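You operate a simulated robot arm through the tools that you are given. There is no shell and no other tool. Be economical: measure what you need, move in short steps, check, and stop when the job is done.

You run a simulated two-armed robot. Do the job below in one go: nothing can be reset, and whatever is moved stays where it is left.

JOB
Pick up the green core chuck from the packing table top with one hand, pass it to the other hand and put it on the packing table shelf. Set down upright: core chuck.

It is judged by the outcome, as a careful person would: the job done as asked, and still so three seconds after it is handed in. It fails if anything else is knocked over, pushed out of place, dropped, spilled or broken.

ROBOT AND FRAMES
Two 7-joint arms with two-finger parallel grippers on one trunk, on a base that drives. Base frame: it is fixed to the floor where the robot stands at the start and does not move with it; the origin is under the middle of the robot, x ahead of it, y to its left, z up; the surface under the hand at the start is at about z = 820. Units: mm, degrees, N and s.
The left shoulder is at the start at [50, 177, 1129], the right one opposite. With the tool pointing down near the work surface each hand reaches from about 220 to 700 mm from the robot's upright axis, wherever it stands, measured 20 degrees to its own side. Places, roughly: packing table shelf [700, 200, 200]. Payload 3.43 kg a hand.
The tool frame of a hand sits at the grasp point between the pads (the TCP): z along the fingers, y along the line on which they close. The tips reach 34 mm beyond it. The gripper opens to 128 mm. The fingers are 24 mm wide and 12 mm thick; the gripper's body (48 by 130 mm) begins 96 mm behind the TCP.
Orientation is told as [roll, pitch, yaw] about the base's x, y, z axes, in that order, counted from this pose: with the fingers straight down and closing along the base's y, the tool's x points along the base's -x, its y along +y and its z along -z.

CONTROLS
- The arms move only by the tool step_arm. It takes "left_plan", "right_plan" or both (then of equal length, played together; a hand with none holds still); each is a list that holds one entry, the list of rows, each a list of 7 numbers: the shift along the base's x, y, z in units of 100 mm (1.0 is 100 mm), then the turn, a rotation vector about the base's x, y, z in units of 90 degrees (1.0 is 90 degrees), then the closure, from 0 (fully open) to 1 (shut). In form: [[[x, y, z, wx, wy, wz, fingers], ...]]. A call has 1 to 10 rows; each row is the pose to reach, as a shift and turn from the pose commanded when the call began. A call with a number of a shift or a turn outside -1 to 1 is refused whole. Each row takes 0.2 s and may step no farther than 50 mm and 8.6 degrees from the row before; otherwise, or with a gripper value out of range, the whole call is refused. Where a pose cannot be reached the arm comes as near as it can. A force on the tool above 40 N (or 10 N above the force at the start of the call, whichever is more), or a blocked arm, ends the call early, and 0.2 s more pass. The fingers move at their own pace (about 108 mm/s each) and stop on an object; they squeeze with about 21 N. The grip force told is the motor's: it shows also when the fingers shut on nothing. Time passes only in rows, and 0.2 s behind the last, so rows that repeat a pose let the fingers close. The reply holds the time, the measured pose of the TCP, the force on the tool along the base axes, the opening and the grip force, in the units named above and with some noise, with the torque about the TCP (base axes, N m) and any sound that the robot's microphone picked up, and new pictures: "pictures" is both (left out), scene, wrist or none (wrist: the cameras of the hands that moved).
- Cameras (640 x 400 px; columns grow to the right, rows downward): "scene" is now at [153.2, -12.8, 1266.3]; the picture's right is [-0.20, -0.98, 0.00], its down [-0.72, 0.15, -0.67] and it looks along [0.66, -0.14, -0.74] (base axes); focal length 231 px, centre (320, 200). "left" rides on the left gripper at [76, 11, -160] in its tool frame; the picture's right is [-0.15, 0.99, 0.00], its down [-0.88, -0.13, -0.46] and it looks along [-0.45, -0.07, 0.89] (tool axes); focal length 234 px, centre (320, 200). "right" rides on the right gripper at [76, -11, -160] in its tool frame; the picture's right is [0.15, 0.99, 0.00], its down [-0.88, 0.13, -0.46] and it looks along [-0.45, 0.07, 0.89] (tool axes); focal length 234 px, centre (320, 200).
- move_column(by): slides the trunk up (or, below 0, down) by that many mm; the arms and the scene camera ride with it, the base frame stays. It gives what a move gives, with no picture.
- base_move(legs): drives the robot by 1 to 6 legs, each [ahead, turn to the left] in mm and degrees, along the robot's own axes; the way and the turn of a leg run together, so that a leg with both is an arc; at most 1500 mm and 180 degrees a leg. The arms and the cameras ride along, it lands a little off, and it stops where it bumps. It gives what a move gives, and a new picture of the scene camera.
- pan_tilt(pan, tilt): turns the head with the scene camera to pan (to the left, within 80 degrees either way) and tilt (down, from -29 to 69), counted from straight ahead of the robot. It gives what a move gives, and a new picture of the scene camera.
- locate(camera, pixels): for up to 12 pixels [column, row] of the newest picture of that camera ("zoom" is the newest enlarged one), the place [x, y, z] in the base frame of the surface seen there, good to about 2 mm, but the place of the scene camera against the robot may be out by one fixed shift of up to 12 mm in any direction. No time passes.
- zoom(camera, box): a new picture of the part [left, top, right, bottom] of that camera's present view, enlarged. No time passes.
- close_job(): hands the job in; it is judged then, once.

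Go step by step. Measure first, check grasps and placings, and put right what went wrong. The budget is 80 turns and 260 pictures, counting those below and the enlarged ones. Unless the task says otherwise, let go and move clear before handing in, and close with one line.

The tools are called after "Emit:" as name(argument=value, ...) on one line, values as JSON. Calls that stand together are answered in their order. step_arm: Moves the arms, as the interface text tells. Its arguments: {"type":"object","properties":{"left_plan":{"type":"array","items":{"type":"array","items":{"type":"array","items":{"type":"number"}}}},"right_plan":{"type":"array","items":{"type":"array","items":{"type":"array","items":{"type":"number"}}}},"pictures":{"type":"string","enum":["both","scene","wrist","none"]}},"required":[]} The other tools are called the same way: move_column (by) slides the trunk up or down; base_move (legs) drives the base; pan_tilt (pan, tilt) turns the head that bears the scene camera; locate (camera, pixels) gives the place of the surface under pixels of a picture; zoom (camera, box) takes an enlarged picture of a part of a camera's view; close_job () hands the job in.

At the start:

```text
clock: 0.0
left_tool_pos: [515.1, 186.0, 1076.4]
left_ee_rot: [-0.1, 0.0, 0.0]
left_force: [-0.1, -0.3, -0.4]
left_wrist_torque: [0.01, 0.0, 0.02]
left_finger_gap: 128.1
left_gripper_force: 0.0
right_tool_pos: [395.4, -195.0, 1074.8]
right_ee_rot: [0.0, 0.1, 0.0]
right_force: [0.2, 0.1, 0.2]
right_wrist_torque: [-0.02, 0.0, 0.01]
right_finger_gap: 128.1
right_gripper_force: 0.0
trunk travel left (down, up): [-300.0, 101.0]
robot x, y, heading: [2.6, -3.8, -0.4]
head pan, tilt: [-11.7, 47.7]
```

scene: 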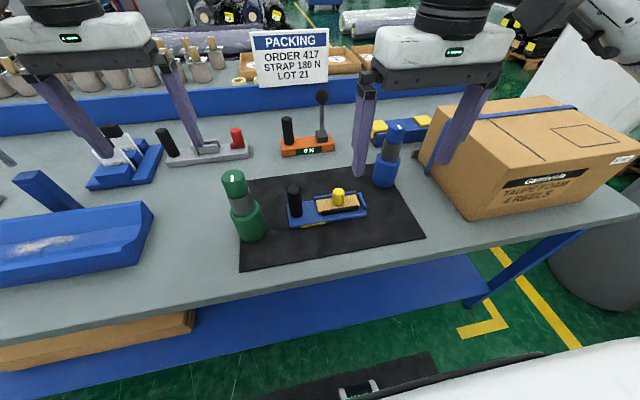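
right: 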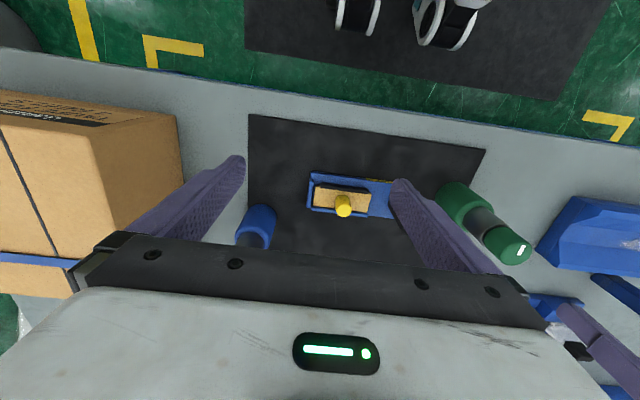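
left: 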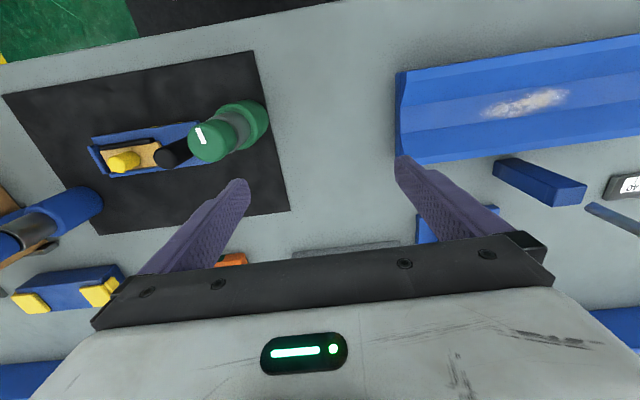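

The green chuck stands at about (240,205) in the scene picture; the blue shelf is visible beneath the table at about (300,320). I'll measure both and enlarge the chuck.

Emit:
locate(camera="scene", pixels=[[233, 176], [240, 200], [247, 225], [250, 240], [225, 260], [300, 310], [250, 300], [400, 275], [450, 300], [150, 330], [295, 208], [100, 360]])

Emit:
locate(camera="left", pixels=[[208, 142], [235, 128], [252, 115], [188, 142], [228, 142], [268, 118]])

Emit:
zoom(camera="scene", box=[180, 140, 340, 260])

Emit:
zoom(camera="left", box=[120, 70, 320, 195])

```text
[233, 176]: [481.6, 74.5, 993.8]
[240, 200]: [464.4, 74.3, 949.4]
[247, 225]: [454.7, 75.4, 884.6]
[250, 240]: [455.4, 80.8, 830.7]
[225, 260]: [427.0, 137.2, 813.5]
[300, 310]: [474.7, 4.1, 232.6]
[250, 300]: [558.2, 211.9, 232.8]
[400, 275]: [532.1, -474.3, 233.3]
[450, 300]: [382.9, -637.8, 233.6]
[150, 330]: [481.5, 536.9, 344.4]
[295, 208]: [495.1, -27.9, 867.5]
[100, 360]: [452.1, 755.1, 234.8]
```

```text
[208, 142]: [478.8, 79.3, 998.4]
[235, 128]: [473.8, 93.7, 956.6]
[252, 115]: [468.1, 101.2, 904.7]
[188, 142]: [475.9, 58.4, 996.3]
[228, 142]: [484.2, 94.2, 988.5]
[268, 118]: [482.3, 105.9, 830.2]
```

```text
3.33 times, centred on (260, 200) of scene
```

zoom: 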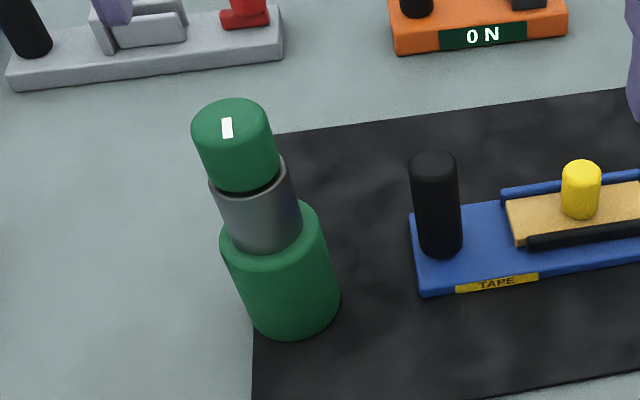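

```text
3.20 times, centred on (220, 132) of left
```

zoom: 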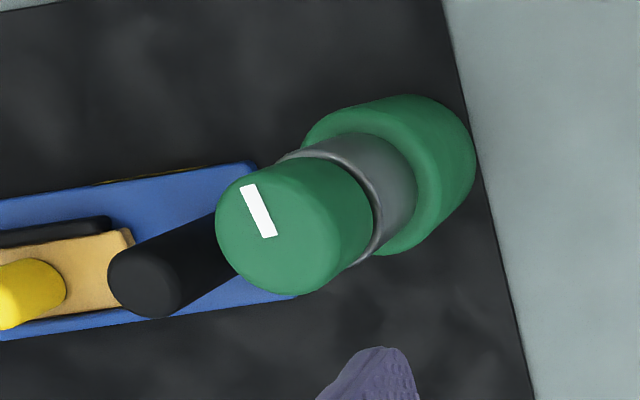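

The chuck stands at about (480,77), from z≈815 to z≈998, with a cap about 46 wide, and the shelf top is at z≈233. Next I measure the table's front edge and the shelf's edge.

Emit:
pan_tilt(pan=0, tilt=69)

```text
clock: 0.8
left_tool_pos: [514.6, 185.8, 1076.3]
left_ee_rot: [-0.1, 0.0, 0.0]
left_force: [-0.2, -0.2, -0.4]
left_wrist_torque: [0.04, 0.0, 0.0]
left_finger_gap: 127.9
left_gripper_force: 0.1
right_tool_pos: [394.6, -195.3, 1075.1]
right_ee_rot: [0.0, -0.1, 0.0]
right_force: [0.0, -0.5, -0.7]
right_wrist_torque: [-0.01, 0.01, -0.02]
right_finger_gap: 128.0
right_gripper_force: 0.1
trunk travel left (down, up): [-300.0, 101.0]
robot x, y, heading: [0.8, 0.2, -0.1]
head pan, tilt: [0.0, 68.8]
```

scene: 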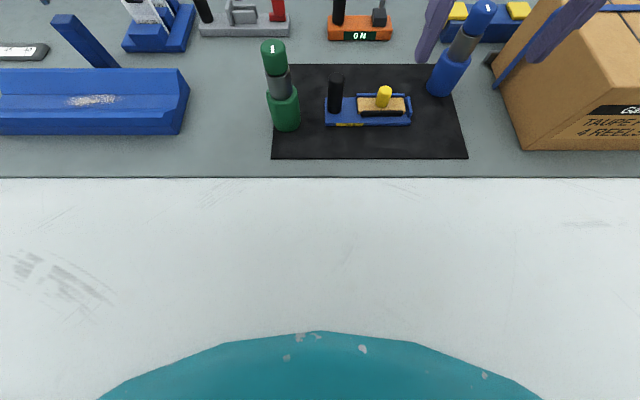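

The picture now shows the table edge at row 177, with a white surface below it; I'll measure these.

Emit:
locate(camera="scene", pixels=[[100, 172], [320, 172], [550, 172], [320, 185], [320, 250], [100, 250], [550, 250], [320, 325], [272, 45], [286, 122], [160, 120]])

Emit:
pan_tilt(pan=0, tilt=50)

```text
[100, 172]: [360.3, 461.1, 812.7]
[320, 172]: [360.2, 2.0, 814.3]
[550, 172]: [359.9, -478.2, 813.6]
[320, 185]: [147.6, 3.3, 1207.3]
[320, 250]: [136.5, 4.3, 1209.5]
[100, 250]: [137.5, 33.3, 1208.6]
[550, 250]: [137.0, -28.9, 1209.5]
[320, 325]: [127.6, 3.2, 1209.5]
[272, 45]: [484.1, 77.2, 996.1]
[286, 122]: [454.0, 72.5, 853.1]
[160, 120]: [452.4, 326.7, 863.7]
```

```text
clock: 1.7
left_tool_pos: [515.2, 185.4, 1077.2]
left_ee_rot: [-0.1, 0.0, 0.0]
left_force: [-0.1, 1.0, 0.7]
left_wrist_torque: [0.01, -0.03, 0.03]
left_finger_gap: 127.8
left_gripper_force: 0.1
right_tool_pos: [394.2, -193.6, 1075.5]
right_ee_rot: [-0.1, 0.0, 0.0]
right_force: [-0.7, -0.1, -0.8]
right_wrist_torque: [0.01, 0.0, -0.01]
right_finger_gap: 127.8
right_gripper_force: 0.0
trunk travel left (down, up): [-300.0, 101.0]
robot x, y, heading: [3.9, 2.9, -0.1]
head pan, tilt: [0.0, 50.0]
```

scene: 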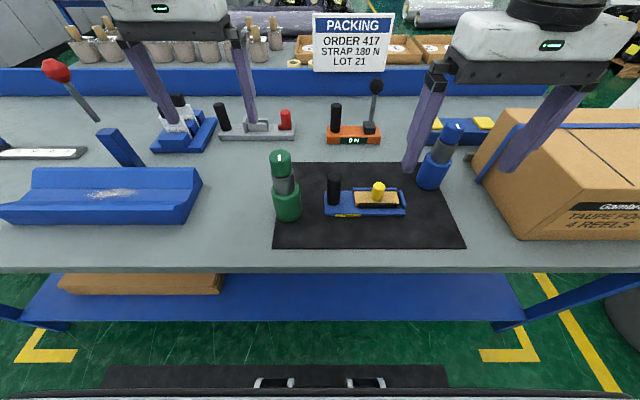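

Now the shelf shows fully: front edge at row ≈320, a cardboard box at (140,283). I'll measure those.

Emit:
locate(camera="scene", pixels=[[300, 318], [450, 318], [100, 318], [222, 285], [222, 292], [60, 285], [320, 280], [230, 276], [500, 290], [320, 268], [270, 385], [320, 350]])

Emit:
zoom(camera="scene", box=[200, 240, 520, 400])

```text
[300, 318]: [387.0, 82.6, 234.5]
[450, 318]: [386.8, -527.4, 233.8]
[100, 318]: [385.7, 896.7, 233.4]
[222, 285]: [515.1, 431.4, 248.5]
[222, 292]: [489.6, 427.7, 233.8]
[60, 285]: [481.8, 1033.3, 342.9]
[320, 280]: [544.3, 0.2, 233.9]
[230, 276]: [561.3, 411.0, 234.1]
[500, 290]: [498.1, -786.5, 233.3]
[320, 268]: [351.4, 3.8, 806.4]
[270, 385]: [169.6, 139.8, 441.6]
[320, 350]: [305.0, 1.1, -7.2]
```

```text
2.00 times, centred on (360, 320) of scene
```

zoom: 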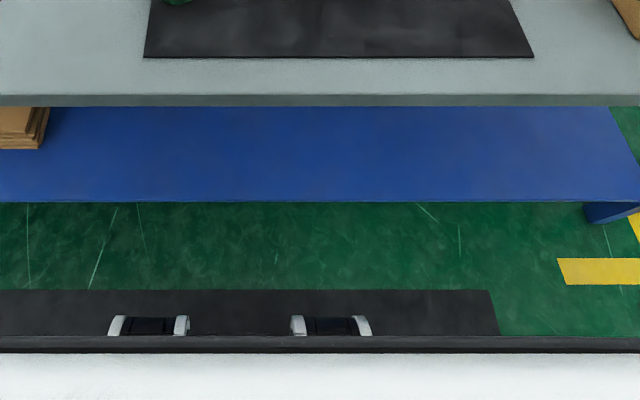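

The shelf is free from y≈400 to −700, its front edge at x≈385 and top at z≈233. The left hand is already pointing down; I move it over the chuck (482,77), and at the same time start tilting the right hand forward.

Emit:
step_arm(left_plan=[[[-0.08, -0.27, 0, 0, 0, 0, 0], [-0.16, -0.54, 0, 0, 0, 0, 0], [-0.25, -0.8, 0, 0, 0, 0, 0], [-0.33, -1.0, 0, 0, 0, 0, 0], [-0.33, -1.0, 0, 0, 0, 0, 0], [-0.33, -1.0, 0, 0, 0, 0, 0]]], right_plan=[[[-0.2, -0.2, 0.1, 0, -0.08, 0, 0], [-0.4, -0.4, 0.2, 0, -0.165, 0, 0], [-0.6, -0.5, 0.3, 0, -0.25, 0, 0], [-0.6, -0.6, 0.4, 0, -0.335, 0, 0], [-0.6, -0.6, 0.4, 0, -0.42, 0, 0], [-0.6, -0.6, 0.4, 0, -0.5, 0, 0]]])

```text
clock: 3.1
left_tool_pos: [481.4, 85.4, 1077.0]
left_ee_rot: [0.1, 0.0, 0.0]
left_force: [0.7, 0.1, -0.2]
left_wrist_torque: [0.01, 0.0, 0.0]
left_finger_gap: 128.1
left_gripper_force: 0.0
right_tool_pos: [356.1, -256.4, 1141.3]
right_ee_rot: [0.1, -44.9, 0.0]
right_force: [-1.2, 0.6, 0.5]
right_wrist_torque: [-0.01, -0.01, -0.02]
right_finger_gap: 128.1
right_gripper_force: 0.0
right hand out of reach, approached as far as the arm can: row 5, 6
trunk travel left (down, up): [-300.0, 101.0]
robot x, y, heading: [-3.5, 0.6, -0.0]
head pan, tilt: [0.0, 50.0]
```

scene: 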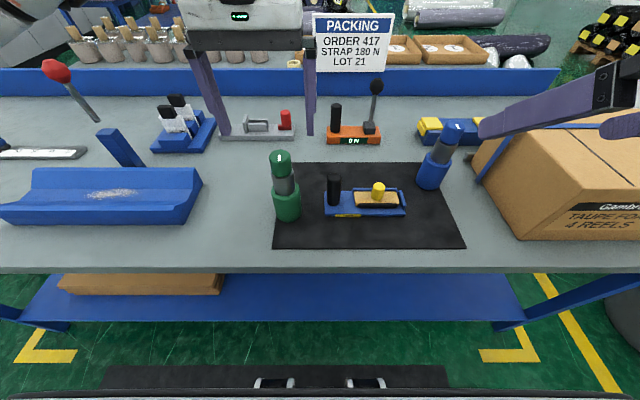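
right: 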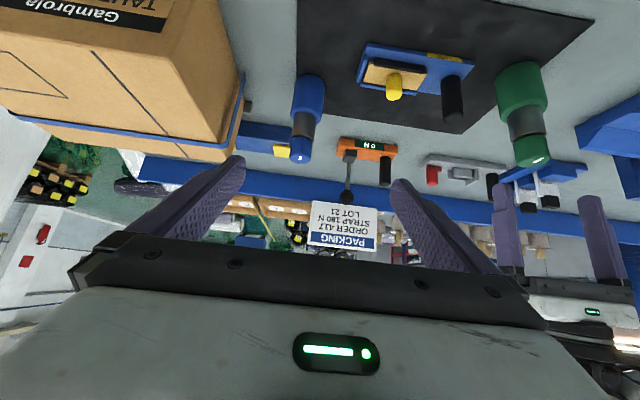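
left: 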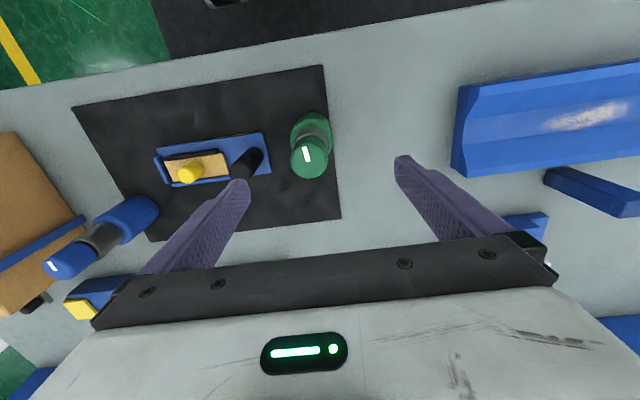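

The left hand is nearly above the chuck (cap at (309,157) in the left picture). I'll measure the cap with that camera to centre it.

Emit:
locate(camera="left", pixels=[[309, 158], [292, 158], [326, 158], [309, 142], [309, 174], [318, 122]])

Emit:
zoom(camera="left", box=[250, 100, 378, 180])

```text
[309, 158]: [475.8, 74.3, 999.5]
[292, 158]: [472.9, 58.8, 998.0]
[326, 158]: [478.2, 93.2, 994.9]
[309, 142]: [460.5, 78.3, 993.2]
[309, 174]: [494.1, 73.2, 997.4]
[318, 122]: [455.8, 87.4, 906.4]
```

```text
5.00 times, centred on (314, 140) of left
```

zoom: 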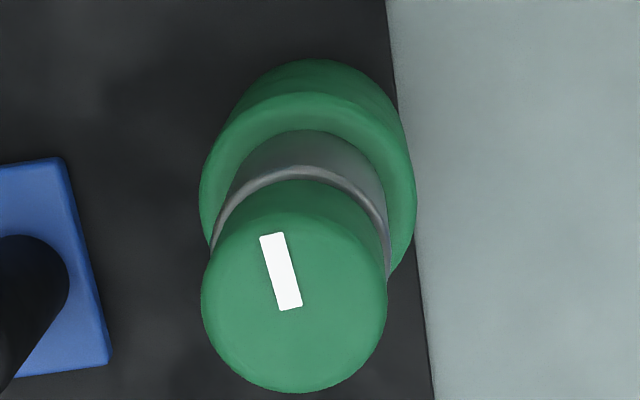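

The cap centre is at (477,76) and its top at z≈999. I lower the left hand 100 mm, centred, and close.

Emit:
step_arm(left_plan=[[[-0.04, -0.1, -0.2, 0, 0, 0, 0], [-0.04, -0.1, -0.5, 0, 0, 0, 0], [-0.04, -0.1, -0.8, 0, 0, 0, 0], [-0.04, -0.1, -1.0, 0, 0, 0, 0], [-0.04, -0.1, -1.0, 0, 0, 0, 0.3], [-0.04, -0.1, -1.0, 0, 0, 0, 0.6], [-0.04, -0.1, -1.0, 0, 0, 0, 1], [-0.04, -0.1, -1.0, 0, 0, 0, 1], [-0.04, -0.1, -1.0, 0, 0, 0, 1]]])

```text
clock: 5.1
left_tool_pos: [478.5, 75.3, 977.2]
left_ee_rot: [-0.2, -0.1, 0.0]
left_force: [0.0, -2.0, 0.4]
left_wrist_torque: [-0.3, -0.04, -0.03]
left_finger_gap: 43.4
left_gripper_force: 20.9
right_tool_pos: [355.0, -257.2, 1139.8]
right_ee_rot: [0.1, -44.8, -0.1]
right_force: [-0.3, -0.3, 0.1]
right_wrist_torque: [0.0, 0.02, -0.02]
right_finger_gap: 128.1
right_gripper_force: 0.2
trunk travel left (down, up): [-300.0, 101.0]
robot x, y, heading: [1.3, -1.7, 0.2]
head pan, tilt: [0.0, 50.0]
```

scene: 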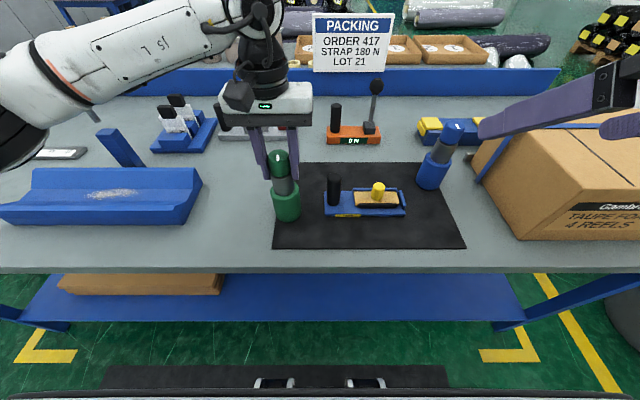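
left: 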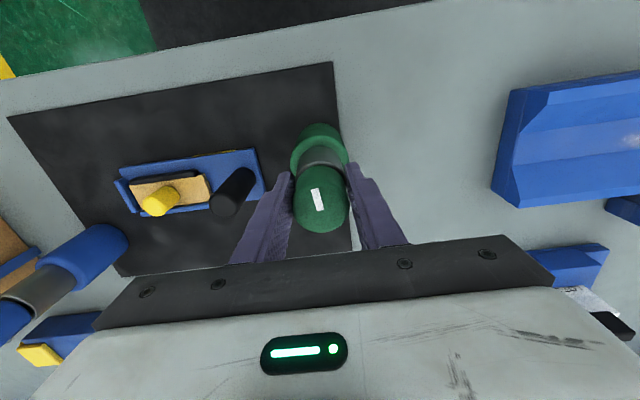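

The cap is held (43 mm gap, 21 N). I lift it straight up 100 mm and bring the right hand inward with a 30° yaw.

Emit:
step_arm(left_plan=[[[0, 0, 0.1, 0, 0, 0, 1], [0, 0, 0.3, 0, 0, 0, 1], [0, 0, 0.55, 0, 0, 0, 1], [0, 0, 0.8, 0, 0, 0, 1], [0, 0, 1.0, 0, 0, 0, 1], [0, 0, 1.0, 0, 0, 0, 1]]], right_plan=[[[0.1, 0, 0, 0, 0, 0.07, 0], [0.2, 0.1, 0, 0, 0, 0.14, 0], [0.3, 0.3, 0, 0, 0, 0.21, 0], [0.3, 0.5, 0, 0, 0, 0.28, 0], [0.3, 0.7, 0, 0, 0, 0.333, 0], [0.3, 0.9, 0, 0, 0, 0.333, 0]]])

```text
clock: 6.5
left_tool_pos: [479.3, 77.5, 1076.4]
left_ee_rot: [0.0, 0.1, -0.1]
left_force: [0.6, 0.6, -7.3]
left_wrist_torque: [-0.01, -0.04, 0.02]
left_finger_gap: 43.5
left_gripper_force: 20.9
right_tool_pos: [386.8, -165.4, 1139.5]
right_ee_rot: [0.1, -44.8, 30.0]
right_force: [0.2, -0.8, 0.3]
right_wrist_torque: [0.01, 0.01, 0.0]
right_finger_gap: 128.1
right_gripper_force: 0.0
trunk travel left (down, up): [-300.0, 101.0]
robot x, y, heading: [0.2, -1.2, -0.0]
head pan, tilt: [0.0, 50.0]
```

scene: 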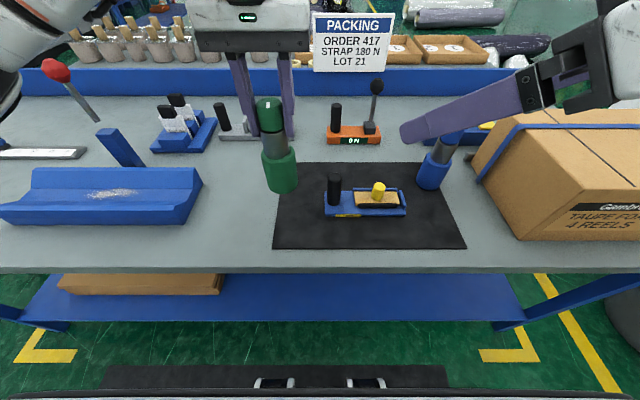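
right: 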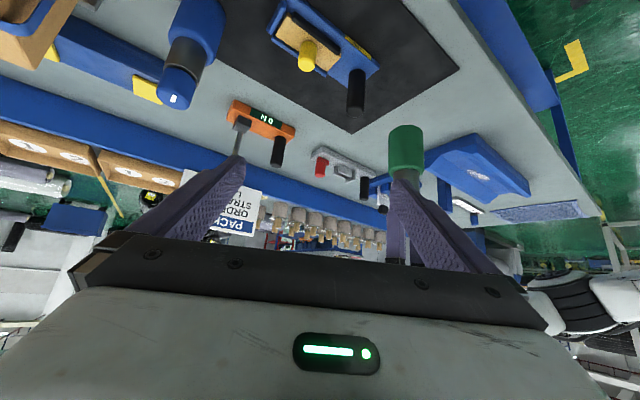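
left: 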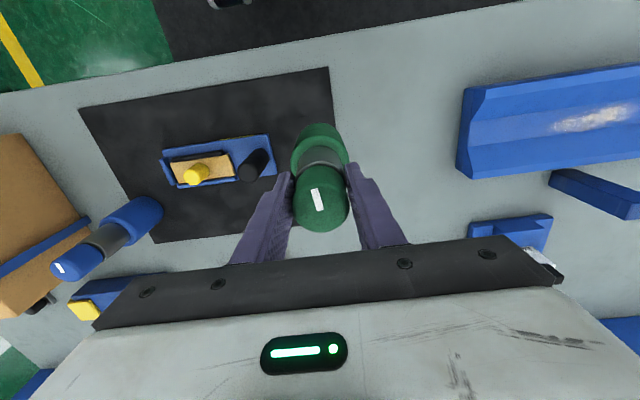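

The chuck hangs cleanly (about 0.75 kg). I bring the left hand to about (479,20,1116) and the right hand to (407,−65,1090).

Emit:
step_arm(left_plan=[[[0, -0.1, 0.1, 0, 0, 0, 1], [0, -0.25, 0.2, 0, 0, 0, 1], [0, -0.4, 0.3, 0, 0, 0, 1], [0, -0.5, 0.4, 0, 0, 0, 1], [0, -0.57, 0.4, 0, 0, 0, 1]]], right_plan=[[[0.05, 0.2, -0.1, 0, 0, 0, 0], [0.1, 0.4, -0.2, 0, 0, 0, 0], [0.15, 0.6, -0.3, 0, 0, 0, 0], [0.2, 0.8, -0.4, 0, 0, 0, 0], [0.2, 1.0, -0.5, 0, 0, 0, 0]]])

```text
clock: 7.7
left_tool_pos: [478.9, 19.0, 1116.0]
left_ee_rot: [0.0, 0.1, 0.0]
left_force: [-0.9, 0.0, -7.3]
left_wrist_torque: [-0.01, 0.02, 0.0]
left_finger_gap: 43.3
left_gripper_force: 21.4
right_tool_pos: [405.4, -66.5, 1090.9]
right_ee_rot: [0.1, -45.0, 29.9]
right_force: [-0.3, 0.0, -0.7]
right_wrist_torque: [0.0, -0.02, 0.01]
right_finger_gap: 127.9
right_gripper_force: 0.1
trunk travel left (down, up): [-300.0, 101.0]
robot x, y, heading: [1.5, 0.9, -0.2]
head pan, tilt: [0.0, 50.0]
```

scene: 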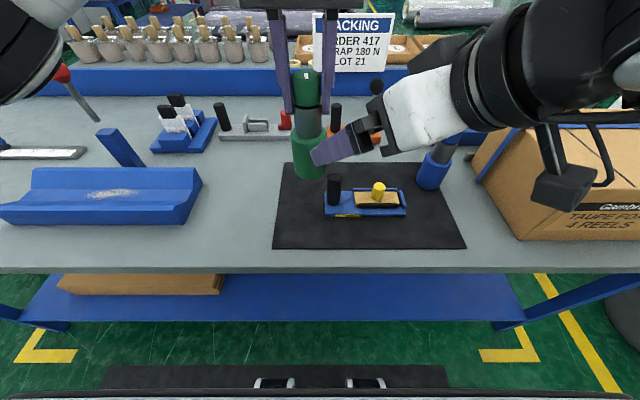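
right: 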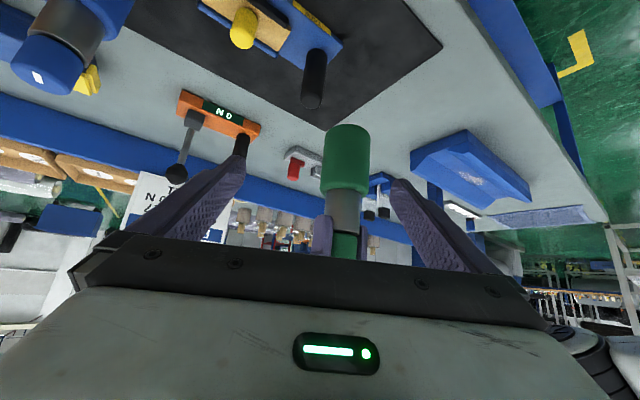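
left: 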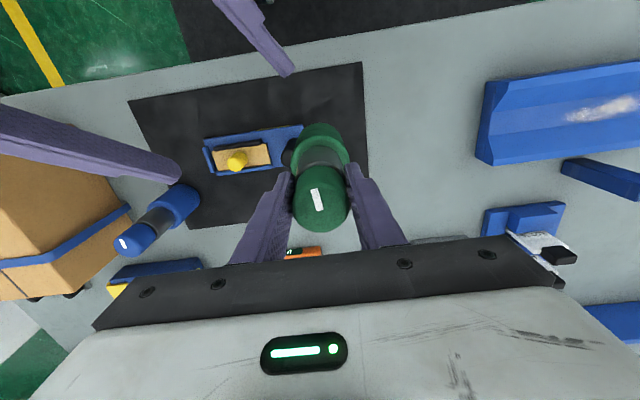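

The right camera sees the green base at (346,155) between its fingers. I measure the base for the grasp.

Emit:
locate(camera="right", pixels=[[347, 131], [346, 155], [345, 185], [330, 157], [363, 157], [343, 200], [344, 128]])

Emit:
zoom(camera="right", box=[266, 110, 426, 210])

```text
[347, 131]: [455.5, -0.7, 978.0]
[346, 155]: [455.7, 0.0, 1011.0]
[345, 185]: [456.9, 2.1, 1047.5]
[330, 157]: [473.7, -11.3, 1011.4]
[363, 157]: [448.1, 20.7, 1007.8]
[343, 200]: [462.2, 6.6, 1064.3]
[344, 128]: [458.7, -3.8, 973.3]
```

```text
4.00 times, centred on (346, 160) of right
```

zoom: 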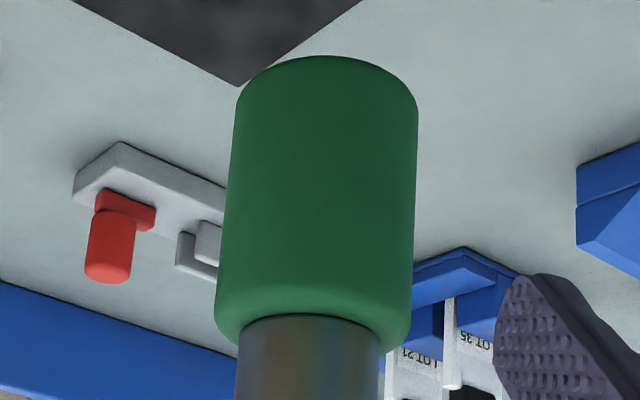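

The base centre is at about (477,17), radius ~28, spanning z≈958–1050. I align the right hand and advance along its finger direction to TCP (478,17,1008), fingers open.

Emit:
step_arm(right_plan=[[[0.03, 0.22, -0.02, 0, 0, 0, 0], [0.06, 0.44, -0.05, 0, 0, 0, 0], [0.22, 0.54, -0.25, 0, 0, 0, 0], [0.39, 0.63, -0.44, 0, 0, 0, 0], [0.56, 0.73, -0.64, 0, 0, 0, 0], [0.73, 0.83, -0.83, 0, 0, 0, 0], [0.73, 0.83, -0.83, 0, 0, 0, 0]]])

```text
clock: 9.3
left_tool_pos: [479.7, 19.7, 1115.9]
left_ee_rot: [0.0, 0.1, 0.0]
left_force: [0.2, 0.7, -6.0]
left_wrist_torque: [0.01, 0.0, 0.0]
left_finger_gap: 43.3
left_gripper_force: 21.0
right_tool_pos: [479.8, 16.1, 1007.9]
right_ee_rot: [0.2, -45.0, 29.9]
right_force: [-0.4, 0.4, -0.4]
right_wrist_torque: [0.02, -0.03, 0.01]
right_finger_gap: 128.3
right_gripper_force: 0.0
trunk travel left (down, up): [-300.0, 101.0]
robot x, y, heading: [0.5, 3.3, 0.1]
head pan, tilt: [0.0, 50.0]
```

scene: 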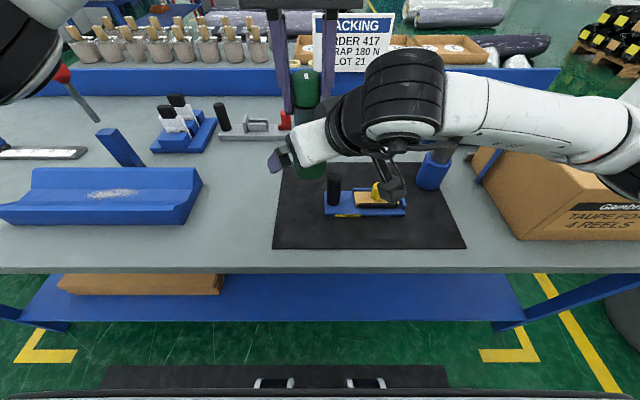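
right: 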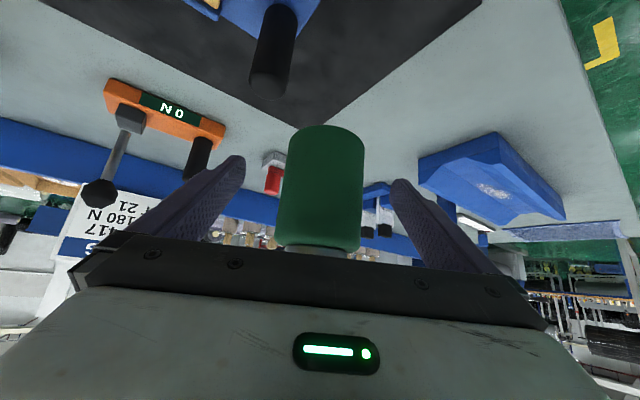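

The base (columns 282–362) is centred between the right fingers (midpoint ≈320). I close the right hand.

Emit:
step_arm(right_plan=[[[0, 0, 0, 0, 0, 0, 0.3], [0, 0, 0, 0, 0, 0, 0.5], [0, 0, 0, 0, 0, 0, 1], [0, 0, 0, 0, 0, 0, 1], [0, 0, 0, 0, 0, 0, 1]]], pictures="wrist")

```text
clock: 10.5
left_tool_pos: [478.9, 18.6, 1115.8]
left_ee_rot: [-0.1, 0.0, 0.0]
left_force: [4.2, -8.2, -4.3]
left_wrist_torque: [-0.58, -0.15, -0.03]
left_finger_gap: 43.3
left_gripper_force: 21.3
right_tool_pos: [477.6, 17.9, 1008.0]
right_ee_rot: [0.1, -45.0, 30.0]
right_force: [-2.5, 7.3, 0.4]
right_wrist_torque: [-0.23, -0.19, 0.04]
right_finger_gap: 61.8
right_gripper_force: 21.2
trunk travel left (down, up): [-300.0, 101.0]
robot x, y, heading: [3.4, -1.1, -0.2]
head pan, tilt: [0.0, 50.0]
```

right: 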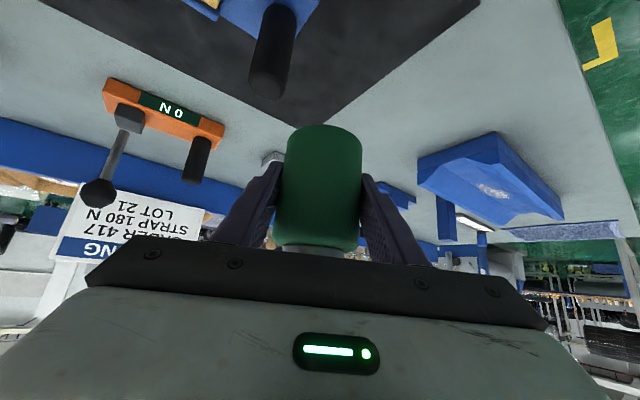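

The right hand holds the base (61.8 mm, 21 N). I open the left hand and lift it straight off the cap.

Emit:
step_arm(left_plan=[[[0, 0, 0, 0, 0, 0, 0.4], [0, 0, 0, 0, 0, 0, 0], [0, 0, 0, 0, 0, 0, 0], [0, 0, 0.2, 0, 0, 0, 0], [0, 0, 0.5, 0, 0, 0, 0], [0, 0, 0.75, 0, 0, 0, 0], [0, 0.1, 1.0, 0, 0, 0, 0]]])

```text
clock: 12.1
left_tool_pos: [478.1, 28.3, 1217.5]
left_ee_rot: [-0.1, -0.1, 0.0]
left_force: [0.0, -0.1, 0.1]
left_wrist_torque: [0.01, -0.01, -0.01]
left_finger_gap: 128.0
left_gripper_force: 0.0
right_tool_pos: [478.6, 16.1, 1008.5]
right_ee_rot: [0.1, -45.0, 30.0]
right_force: [0.6, -0.1, 0.7]
right_wrist_torque: [-0.04, 0.02, -0.01]
right_finger_gap: 61.5
right_gripper_force: 21.7
trunk travel left (down, up): [-300.0, 101.0]
robot x, y, heading: [2.3, -1.3, -0.0]
head pan, tilt: [0.0, 50.0]
```

scene: 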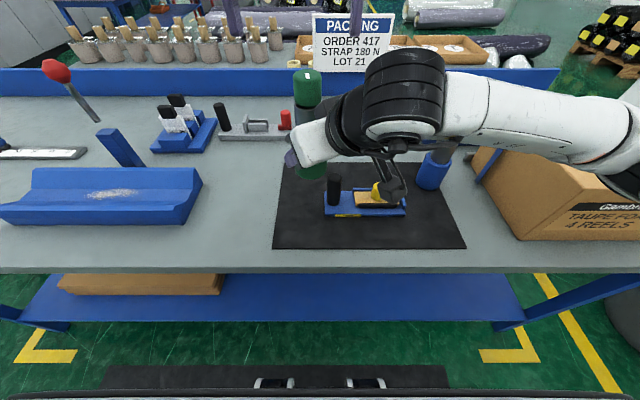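
left: 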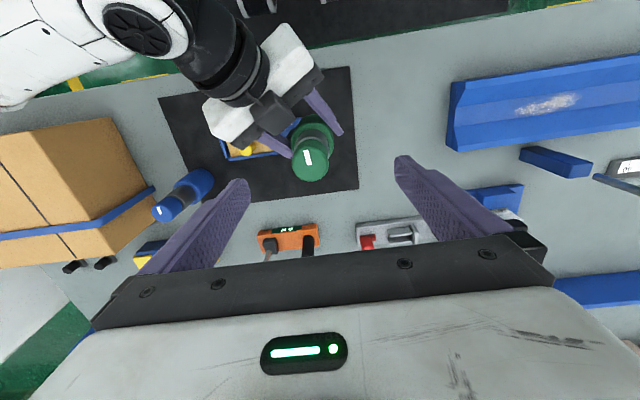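

The right hand holds the chuck alone and steady. Before moving, I measure the robot's own base front (dark strip at rows 365–390), since the chuck must be lowered between it and the table.

Emit:
locate(camera="scene", pixels=[[200, 370], [320, 370], [440, 370], [320, 386], [320, 392], [320, 398], [270, 382], [365, 382], [460, 380], [320, 364], [80, 386]])

Emit:
step_arm(left_plan=[[[-0.2, 0.2, 0.1, 0, 0, 0, 0], [-0.4, 0.4, 0.2, 0, 0, 0, 0], [-0.6, 0.6, 0.3, 0, 0, 0, 0], [-0.8, 0.8, 0.4, 0, 0, 0, 0], [-1.0, 1.0, 0.5, 0, 0, 0, 0]]], pictures="none")

```text
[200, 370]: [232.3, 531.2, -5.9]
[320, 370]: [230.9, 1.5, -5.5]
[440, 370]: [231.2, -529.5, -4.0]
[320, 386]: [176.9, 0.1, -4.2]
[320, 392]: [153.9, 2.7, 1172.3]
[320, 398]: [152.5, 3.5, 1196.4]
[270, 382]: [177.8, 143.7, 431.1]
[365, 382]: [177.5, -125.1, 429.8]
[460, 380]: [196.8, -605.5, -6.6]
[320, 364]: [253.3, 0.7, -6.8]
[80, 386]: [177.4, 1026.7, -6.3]
```

```text
clock: 13.3
left_tool_pos: [378.9, 129.2, 1264.7]
left_ee_rot: [-0.1, 0.0, 0.1]
left_force: [-0.7, -0.1, 0.5]
left_wrist_torque: [-0.03, 0.01, 0.0]
left_finger_gap: 127.9
left_gripper_force: 0.1
right_tool_pos: [477.3, 17.2, 1008.4]
right_ee_rot: [0.1, -45.0, 29.9]
right_force: [-0.4, -0.1, 0.0]
right_wrist_torque: [-0.01, 0.01, -0.01]
right_finger_gap: 61.7
right_gripper_force: 21.4
trunk travel left (down, up): [-300.0, 101.0]
robot x, y, heading: [-1.7, 2.0, 0.3]
head pan, tilt: [0.0, 50.0]
```

The base front is at about x=178, z≈430, so lowering at the present arm reach clears it. I drive back 250 mm to bring the chuck out in front of the table edge (x≈350).

Emit:
base_move(legs=[[-250, 0]])

```text
clock: 15.1
left_tool_pos: [128.1, 129.8, 1266.2]
left_ee_rot: [0.0, -0.1, 0.0]
left_force: [-0.9, 0.8, -0.2]
left_wrist_torque: [0.01, -0.02, 0.05]
left_finger_gap: 128.0
left_gripper_force: 0.1
right_tool_pos: [227.6, 15.4, 1007.4]
right_ee_rot: [0.0, -44.9, 29.9]
right_force: [-1.2, 0.2, -0.2]
right_wrist_torque: [-0.02, 0.02, -0.01]
right_finger_gap: 61.5
right_gripper_force: 21.0
trunk travel left (down, up): [-300.0, 101.0]
robot x, y, heading: [-249.3, 2.5, -0.2]
head pan, tilt: [0.0, 50.0]
```

scene: 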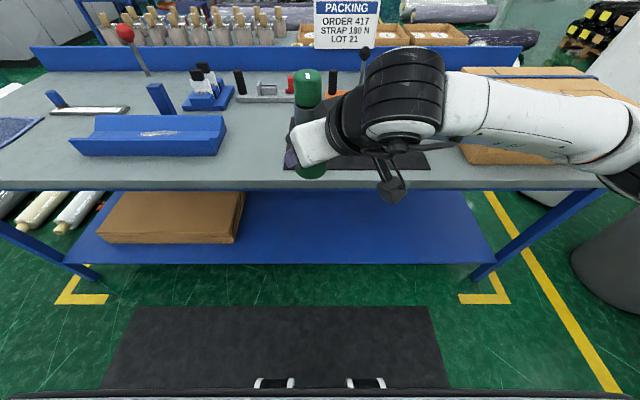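

The chuck is now clear in front of the table at x≈228. I check where the right forearm and elbow are before lowering.

Emit:
locate(camera="scene", pixels=[[620, 150], [560, 80], [450, 75], [400, 55], [310, 90], [392, 190], [320, 230], [320, 260], [400, 200], [633, 90]])

Emit:
move_column(by=-120)

```text
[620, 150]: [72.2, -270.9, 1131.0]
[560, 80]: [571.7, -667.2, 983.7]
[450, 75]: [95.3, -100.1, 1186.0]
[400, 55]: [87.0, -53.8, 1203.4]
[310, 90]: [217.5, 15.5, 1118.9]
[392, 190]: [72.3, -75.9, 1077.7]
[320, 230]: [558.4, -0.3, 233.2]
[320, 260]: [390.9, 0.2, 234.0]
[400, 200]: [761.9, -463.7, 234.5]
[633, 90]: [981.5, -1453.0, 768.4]
```

```text
clock: 16.6
left_tool_pos: [129.3, 129.3, 1146.0]
left_ee_rot: [0.1, 0.0, 0.0]
left_force: [-0.2, 0.3, -0.1]
left_wrist_torque: [-0.01, -0.01, 0.01]
left_finger_gap: 128.0
left_gripper_force: 0.2
right_tool_pos: [227.5, 15.6, 889.6]
right_ee_rot: [0.1, -44.8, 29.9]
right_force: [-0.5, -0.2, 0.8]
right_wrist_torque: [-0.01, 0.02, 0.03]
right_finger_gap: 61.1
right_gripper_force: 20.9
trunk travel left (down, up): [-180.0, 221.0]
robot x, y, heading: [-250.4, -2.8, -0.2]
head pan, tilt: [0.0, 50.0]
```

The whole arm is well in front of the table (x<230), so I lower the trunk the rest and then the arm.

Emit:
move_column(by=-179)

Emit:
step_arm(right_plan=[[[0, 0, -0.15, 0, 0, 0, 1], [0, 0, -0.35, 0, 0, 0, 1], [0, 0, -0.6, 0, 0, 0, 1], [0, 0, -0.8, 0, 0, 0, 1], [0, 0, -1.0, 0, 0, 0, 1]]])

```text
clock: 18.6
left_tool_pos: [129.3, 129.8, 968.4]
left_ee_rot: [0.0, 0.1, 0.0]
left_force: [-0.6, -0.3, -0.2]
left_wrist_torque: [-0.03, -0.03, 0.0]
left_finger_gap: 127.6
left_gripper_force: 0.0
right_tool_pos: [229.4, 15.3, 709.5]
right_ee_rot: [0.0, -44.9, 29.9]
right_force: [0.3, 0.5, 0.0]
right_wrist_torque: [-0.02, 0.03, -0.03]
right_finger_gap: 61.6
right_gripper_force: 21.2
trunk travel left (down, up): [-1.0, 400.0]
robot x, y, heading: [-251.3, 2.7, -0.0]
head pan, tilt: [0.0, 50.0]
```

```text
clock: 19.8
left_tool_pos: [128.5, 129.4, 967.9]
left_ee_rot: [0.0, 0.1, 0.0]
left_force: [0.1, 0.9, -0.3]
left_wrist_torque: [-0.01, 0.01, 0.0]
left_finger_gap: 127.8
left_gripper_force: 0.0
right_tool_pos: [228.6, 15.6, 609.4]
right_ee_rot: [0.1, -45.0, 29.9]
right_force: [-0.7, -0.5, -0.3]
right_wrist_torque: [0.02, 0.02, -0.01]
right_finger_gap: 61.5
right_gripper_force: 21.3
trunk travel left (down, up): [-1.0, 400.0]
robot x, y, heading: [-250.5, 2.2, -0.1]
head pan, tilt: [0.0, 50.0]
```

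scene: 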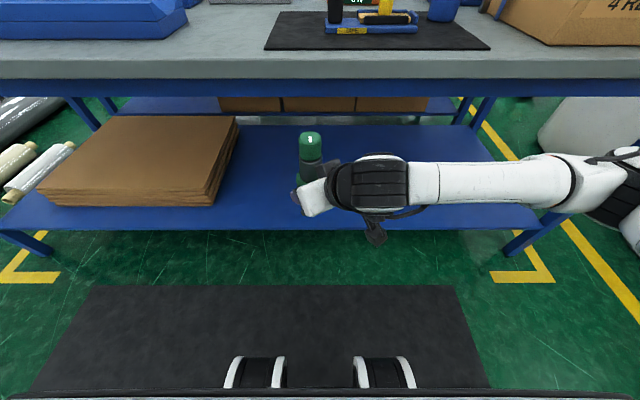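
right: 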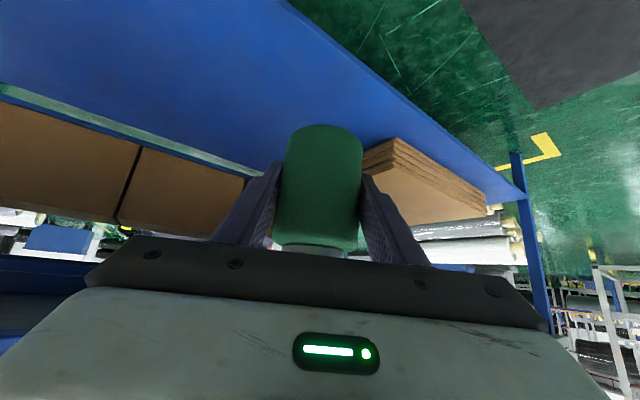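

The shelf is in clear view, empty around the target (boxes only left and at the back). I continue lowering.

Emit:
step_arm(right_plan=[[[0, 0, -0.2, 0, 0, 0, 1], [0, 0, -0.4, 0, 0, 0, 1], [0, 0, -0.6, 0, 0, 0, 1], [0, 0, -0.8, 0, 0, 0, 1], [0, 0, -1.0, 0, 0, 0, 1]]], pictures="none")

Emit:
step_arm(right_plan=[[[0, 0, -0.2, 0, 0, 0, 1], [0, 0, -0.4, 0, 0, 0, 1], [0, 0, -0.6, 0, 0, 0, 1], [0, 0, -0.8, 0, 0, 0, 1], [0, 0, -1.0, 0, 0, 0, 1]]])

```text
clock: 21.0
left_tool_pos: [128.8, 129.2, 967.1]
left_ee_rot: [0.0, 0.1, 0.0]
left_force: [-0.5, -0.4, 0.5]
left_wrist_torque: [-0.04, -0.03, 0.0]
left_finger_gap: 128.0
left_gripper_force: 0.1
right_tool_pos: [227.7, 15.5, 507.8]
right_ee_rot: [0.1, -44.9, 29.9]
right_force: [0.2, 0.5, -0.4]
right_wrist_torque: [-0.07, 0.01, 0.01]
right_finger_gap: 61.6
right_gripper_force: 21.1
trunk travel left (down, up): [-1.0, 400.0]
robot x, y, heading: [-247.4, 1.1, -0.3]
head pan, tilt: [0.0, 50.0]
```

```text
clock: 22.2
left_tool_pos: [128.3, 129.5, 967.8]
left_ee_rot: [0.0, 0.1, -0.1]
left_force: [-0.3, -1.0, 0.2]
left_wrist_torque: [0.0, 0.02, -0.01]
left_finger_gap: 128.3
left_gripper_force: 0.0
right_tool_pos: [229.3, 16.9, 458.0]
right_ee_rot: [0.0, -44.9, 29.8]
right_force: [0.2, 0.2, -0.6]
right_wrist_torque: [0.0, 0.01, -0.02]
right_finger_gap: 61.5
right_gripper_force: 21.3
right hand out of reach, approached as far as the arm can: row 3, 4, 5
trunk travel left (down, up): [-1.0, 400.0]
robot x, y, heading: [-245.1, 4.2, -0.0]
head pan, tilt: [0.0, 50.0]
```

scene: 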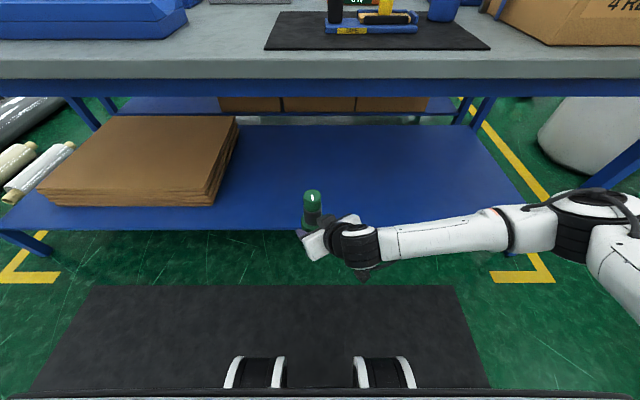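
right: 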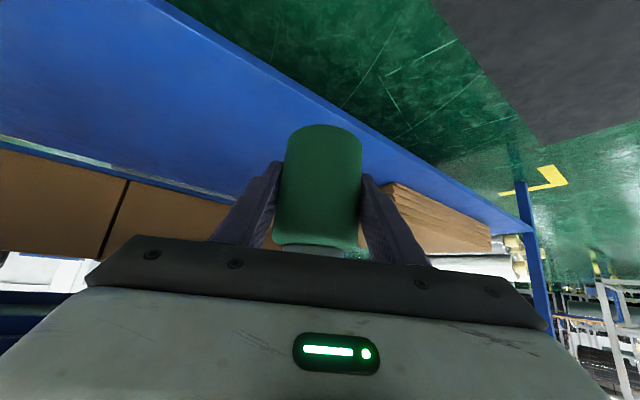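

The arm stopped at z≈458, likely from a joint limit in this posture. I shift the hand right toward its own shoulder and take off the 30° yaw, then see whether it goes lower.

Emit:
step_arm(right_plan=[[[0, -0.15, 0.3, 0, 0, -0.07, 1], [0, -0.35, 0.5, 0, 0, -0.14, 1], [0, -0.55, 0.5, 0, 0, -0.21, 1], [0, -0.75, 0.5, 0, 0, -0.28, 1], [0, -1.0, 0.5, 0, 0, -0.333, 1], [0, -1.0, 0.3, 0, 0, -0.333, 1], [0, -1.0, 0.1, 0, 0, -0.333, 1], [0, -1.0, -0.1, 0, 0, -0.333, 1], [0, -1.0, -0.3, 0, 0, -0.333, 1]]])

```text
clock: 24.2
left_tool_pos: [129.6, 129.0, 968.1]
left_ee_rot: [-0.1, 0.1, 0.0]
left_force: [-0.2, 0.6, -0.2]
left_wrist_torque: [-0.01, -0.04, 0.0]
left_finger_gap: 128.1
left_gripper_force: 0.0
right_tool_pos: [228.1, -84.4, 429.0]
right_ee_rot: [0.2, -44.9, -0.2]
right_force: [-0.8, 0.4, -0.2]
right_wrist_torque: [-0.03, 0.05, 0.01]
right_finger_gap: 61.6
right_gripper_force: 21.0
trunk travel left (down, up): [-1.0, 400.0]
robot x, y, heading: [-250.7, -0.3, 0.2]
head pan, tilt: [0.0, 50.0]
```

scene: 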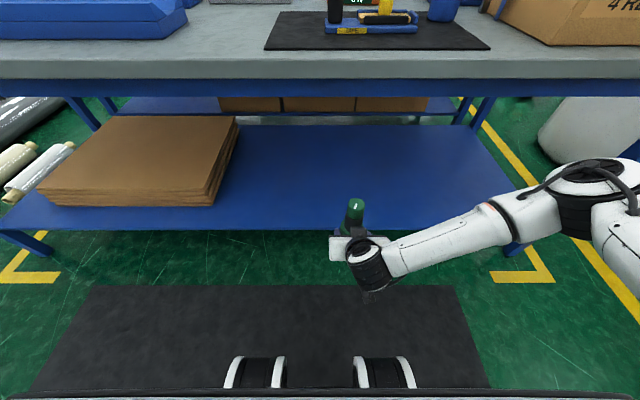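
right: 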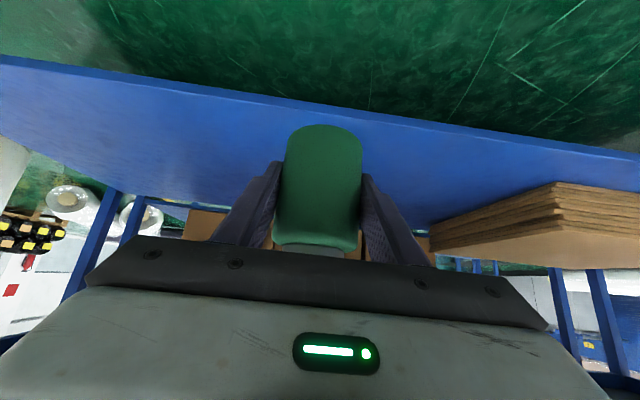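

That works: z is now 429 with no reach warning. I continue down toward z≈325.

Emit:
step_arm(right_plan=[[[0, -0.2, -0.2, 0, 0, 0, 1], [0, -0.4, -0.4, 0, 0, 0, 1], [0, -0.6, -0.6, 0, 0, 0, 1], [0, -0.8, -0.8, 0, 0, 0, 1], [0, -0.8, -1.0, 0, 0, 0, 1]]])

```text
clock: 25.4
left_tool_pos: [128.9, 128.6, 968.0]
left_ee_rot: [0.0, 0.1, 0.0]
left_force: [0.3, 0.4, -0.9]
left_wrist_torque: [0.03, -0.02, 0.02]
left_finger_gap: 128.3
left_gripper_force: 0.0
right_tool_pos: [247.8, -130.9, 346.0]
right_ee_rot: [-1.5, -43.5, -0.3]
right_force: [0.0, 0.1, -1.0]
right_wrist_torque: [0.01, 0.01, -0.01]
right_finger_gap: 61.6
right_gripper_force: 21.2
right hand out of reach, approached as far as the arm can: row 3, 4, 5
trunk travel left (down, up): [-1.0, 400.0]
robot x, y, heading: [-248.2, -0.5, 0.1]
head pan, tilt: [0.0, 50.0]
```

scene: 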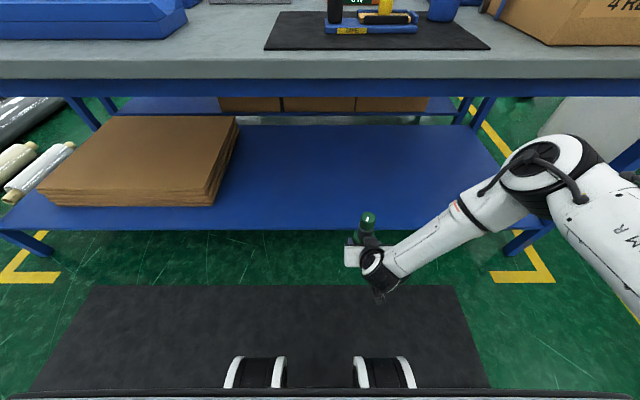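
right: 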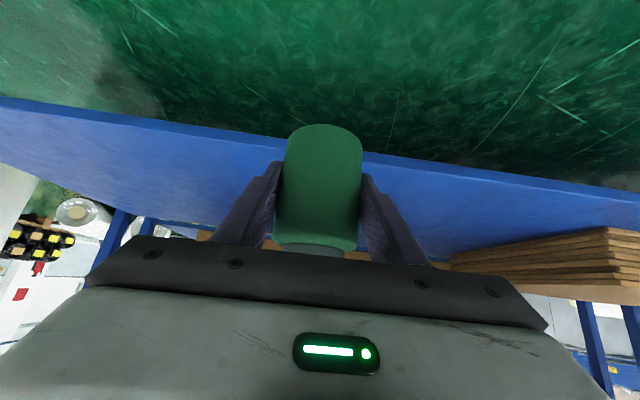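

The arm is too folded at this radius (it drifted forward to x≈248 at z≈346). The chuck is already under table-top height and above the shelf, so reaching forward is fine; I check the elbow's place first.

Emit:
locate(camera="scene", pixels=[[545, 165], [580, 150], [520, 150], [460, 225], [600, 190], [368, 216], [320, 190], [370, 180], [400, 222], [340, 90]])

```text
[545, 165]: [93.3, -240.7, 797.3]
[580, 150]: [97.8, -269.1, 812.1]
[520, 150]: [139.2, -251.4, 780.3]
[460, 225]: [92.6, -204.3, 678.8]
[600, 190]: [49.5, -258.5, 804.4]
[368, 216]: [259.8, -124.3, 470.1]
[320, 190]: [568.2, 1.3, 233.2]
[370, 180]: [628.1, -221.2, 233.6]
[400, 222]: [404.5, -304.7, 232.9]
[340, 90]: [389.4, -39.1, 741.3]
```

The elbow sits at x≈140, z≈790, so I must not drive it into the table edge (x≈350). I reach the arm forward 100 mm first, correcting the small tilt.

Emit:
step_arm(right_plan=[[[0.25, 0, 0, 0.008, -0.008, 0, 1], [0.5, 0, 0, 0.017, -0.017, 0, 1], [0.75, 0, 0, 0.017, -0.017, 0, 1], [1.0, 0, 0, 0.017, -0.017, 0, 1], [1.0, 0, 0, 0.017, -0.017, 0, 1]]])

```text
clock: 26.6
left_tool_pos: [128.8, 129.9, 968.3]
left_ee_rot: [0.0, 0.1, -0.1]
left_force: [0.0, 1.3, 0.0]
left_wrist_torque: [0.01, -0.01, -0.04]
left_finger_gap: 127.9
left_gripper_force: 0.1
right_tool_pos: [346.1, -129.0, 346.7]
right_ee_rot: [2.3, -46.3, -1.7]
right_force: [0.7, -0.4, 0.2]
right_wrist_torque: [-0.03, 0.04, -0.01]
right_finger_gap: 61.6
right_gripper_force: 21.3
right hand out of reach, approached as far as the arm can: row 1, 2, 3
trunk travel left (down, up): [-1.0, 400.0]
robot x, y, heading: [-251.0, 0.3, -0.5]
head pan, tilt: [0.0, 50.0]
```

scene: 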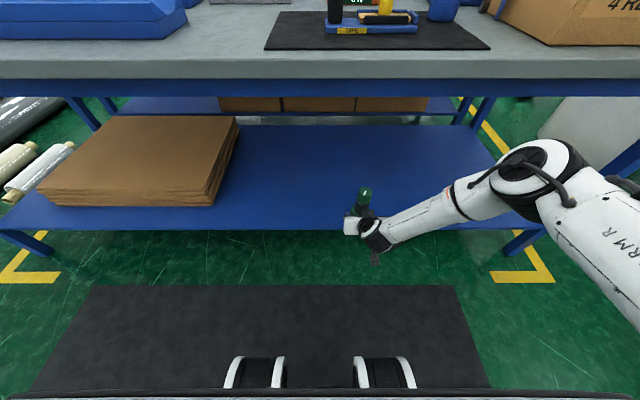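
right: 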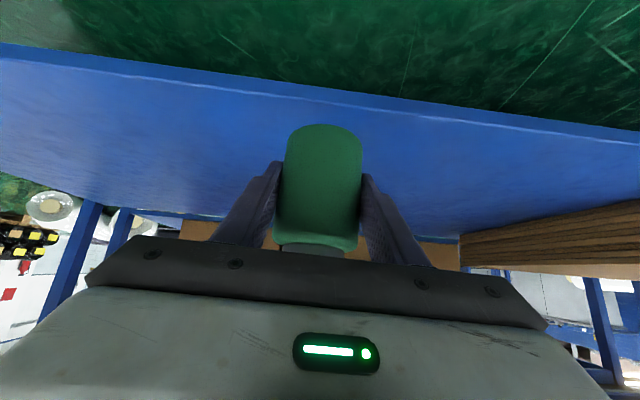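

Now all reachable at (346,−129,346), though the chuck is tilted about 2°. I correct the tilt and reach another 100 mm forward over the shelf.

Emit:
step_arm(right_plan=[[[0.2, 0, 0, -0.009, 0.007, 0, 1], [0.4, 0, 0, -0.018, 0.0146, 0, 1], [0.6, 0, 0, -0.018, 0.0146, 0, 1], [0.8, 0, 0, -0.018, 0.0146, 0, 1], [1.0, 0, 0, -0.018, 0.0146, 0, 1], [1.0, 0, 0, -0.018, 0.0146, 0, 1]]])

```text
clock: 28.0
left_tool_pos: [129.8, 130.3, 967.3]
left_ee_rot: [0.0, 0.2, 0.0]
left_force: [0.7, 0.6, -0.8]
left_wrist_torque: [0.01, 0.01, 0.01]
left_finger_gap: 128.1
left_gripper_force: 0.1
right_tool_pos: [446.7, -129.6, 344.7]
right_ee_rot: [-0.1, -45.0, 0.1]
right_force: [-0.4, 0.0, -0.1]
right_wrist_torque: [-0.01, 0.01, 0.0]
right_finger_gap: 61.8
right_gripper_force: 21.3
trunk travel left (down, up): [-1.0, 400.0]
robot x, y, heading: [-248.0, -2.3, 0.3]
head pan, tilt: [0.0, 50.0]
```

scene: 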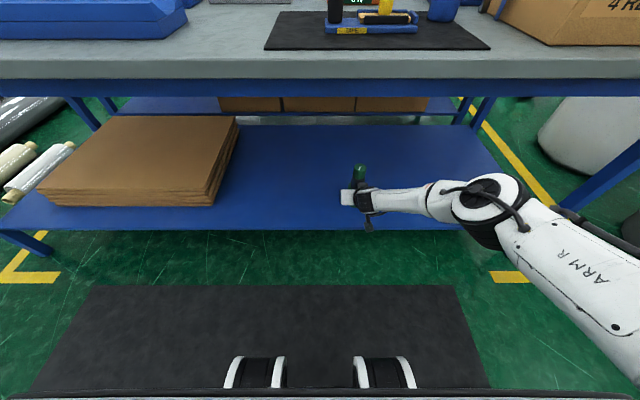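
right: 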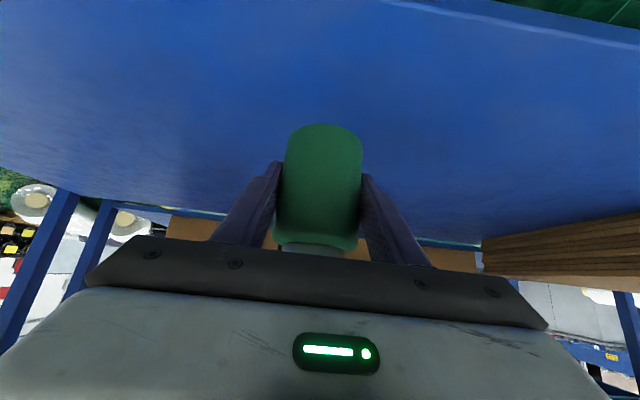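

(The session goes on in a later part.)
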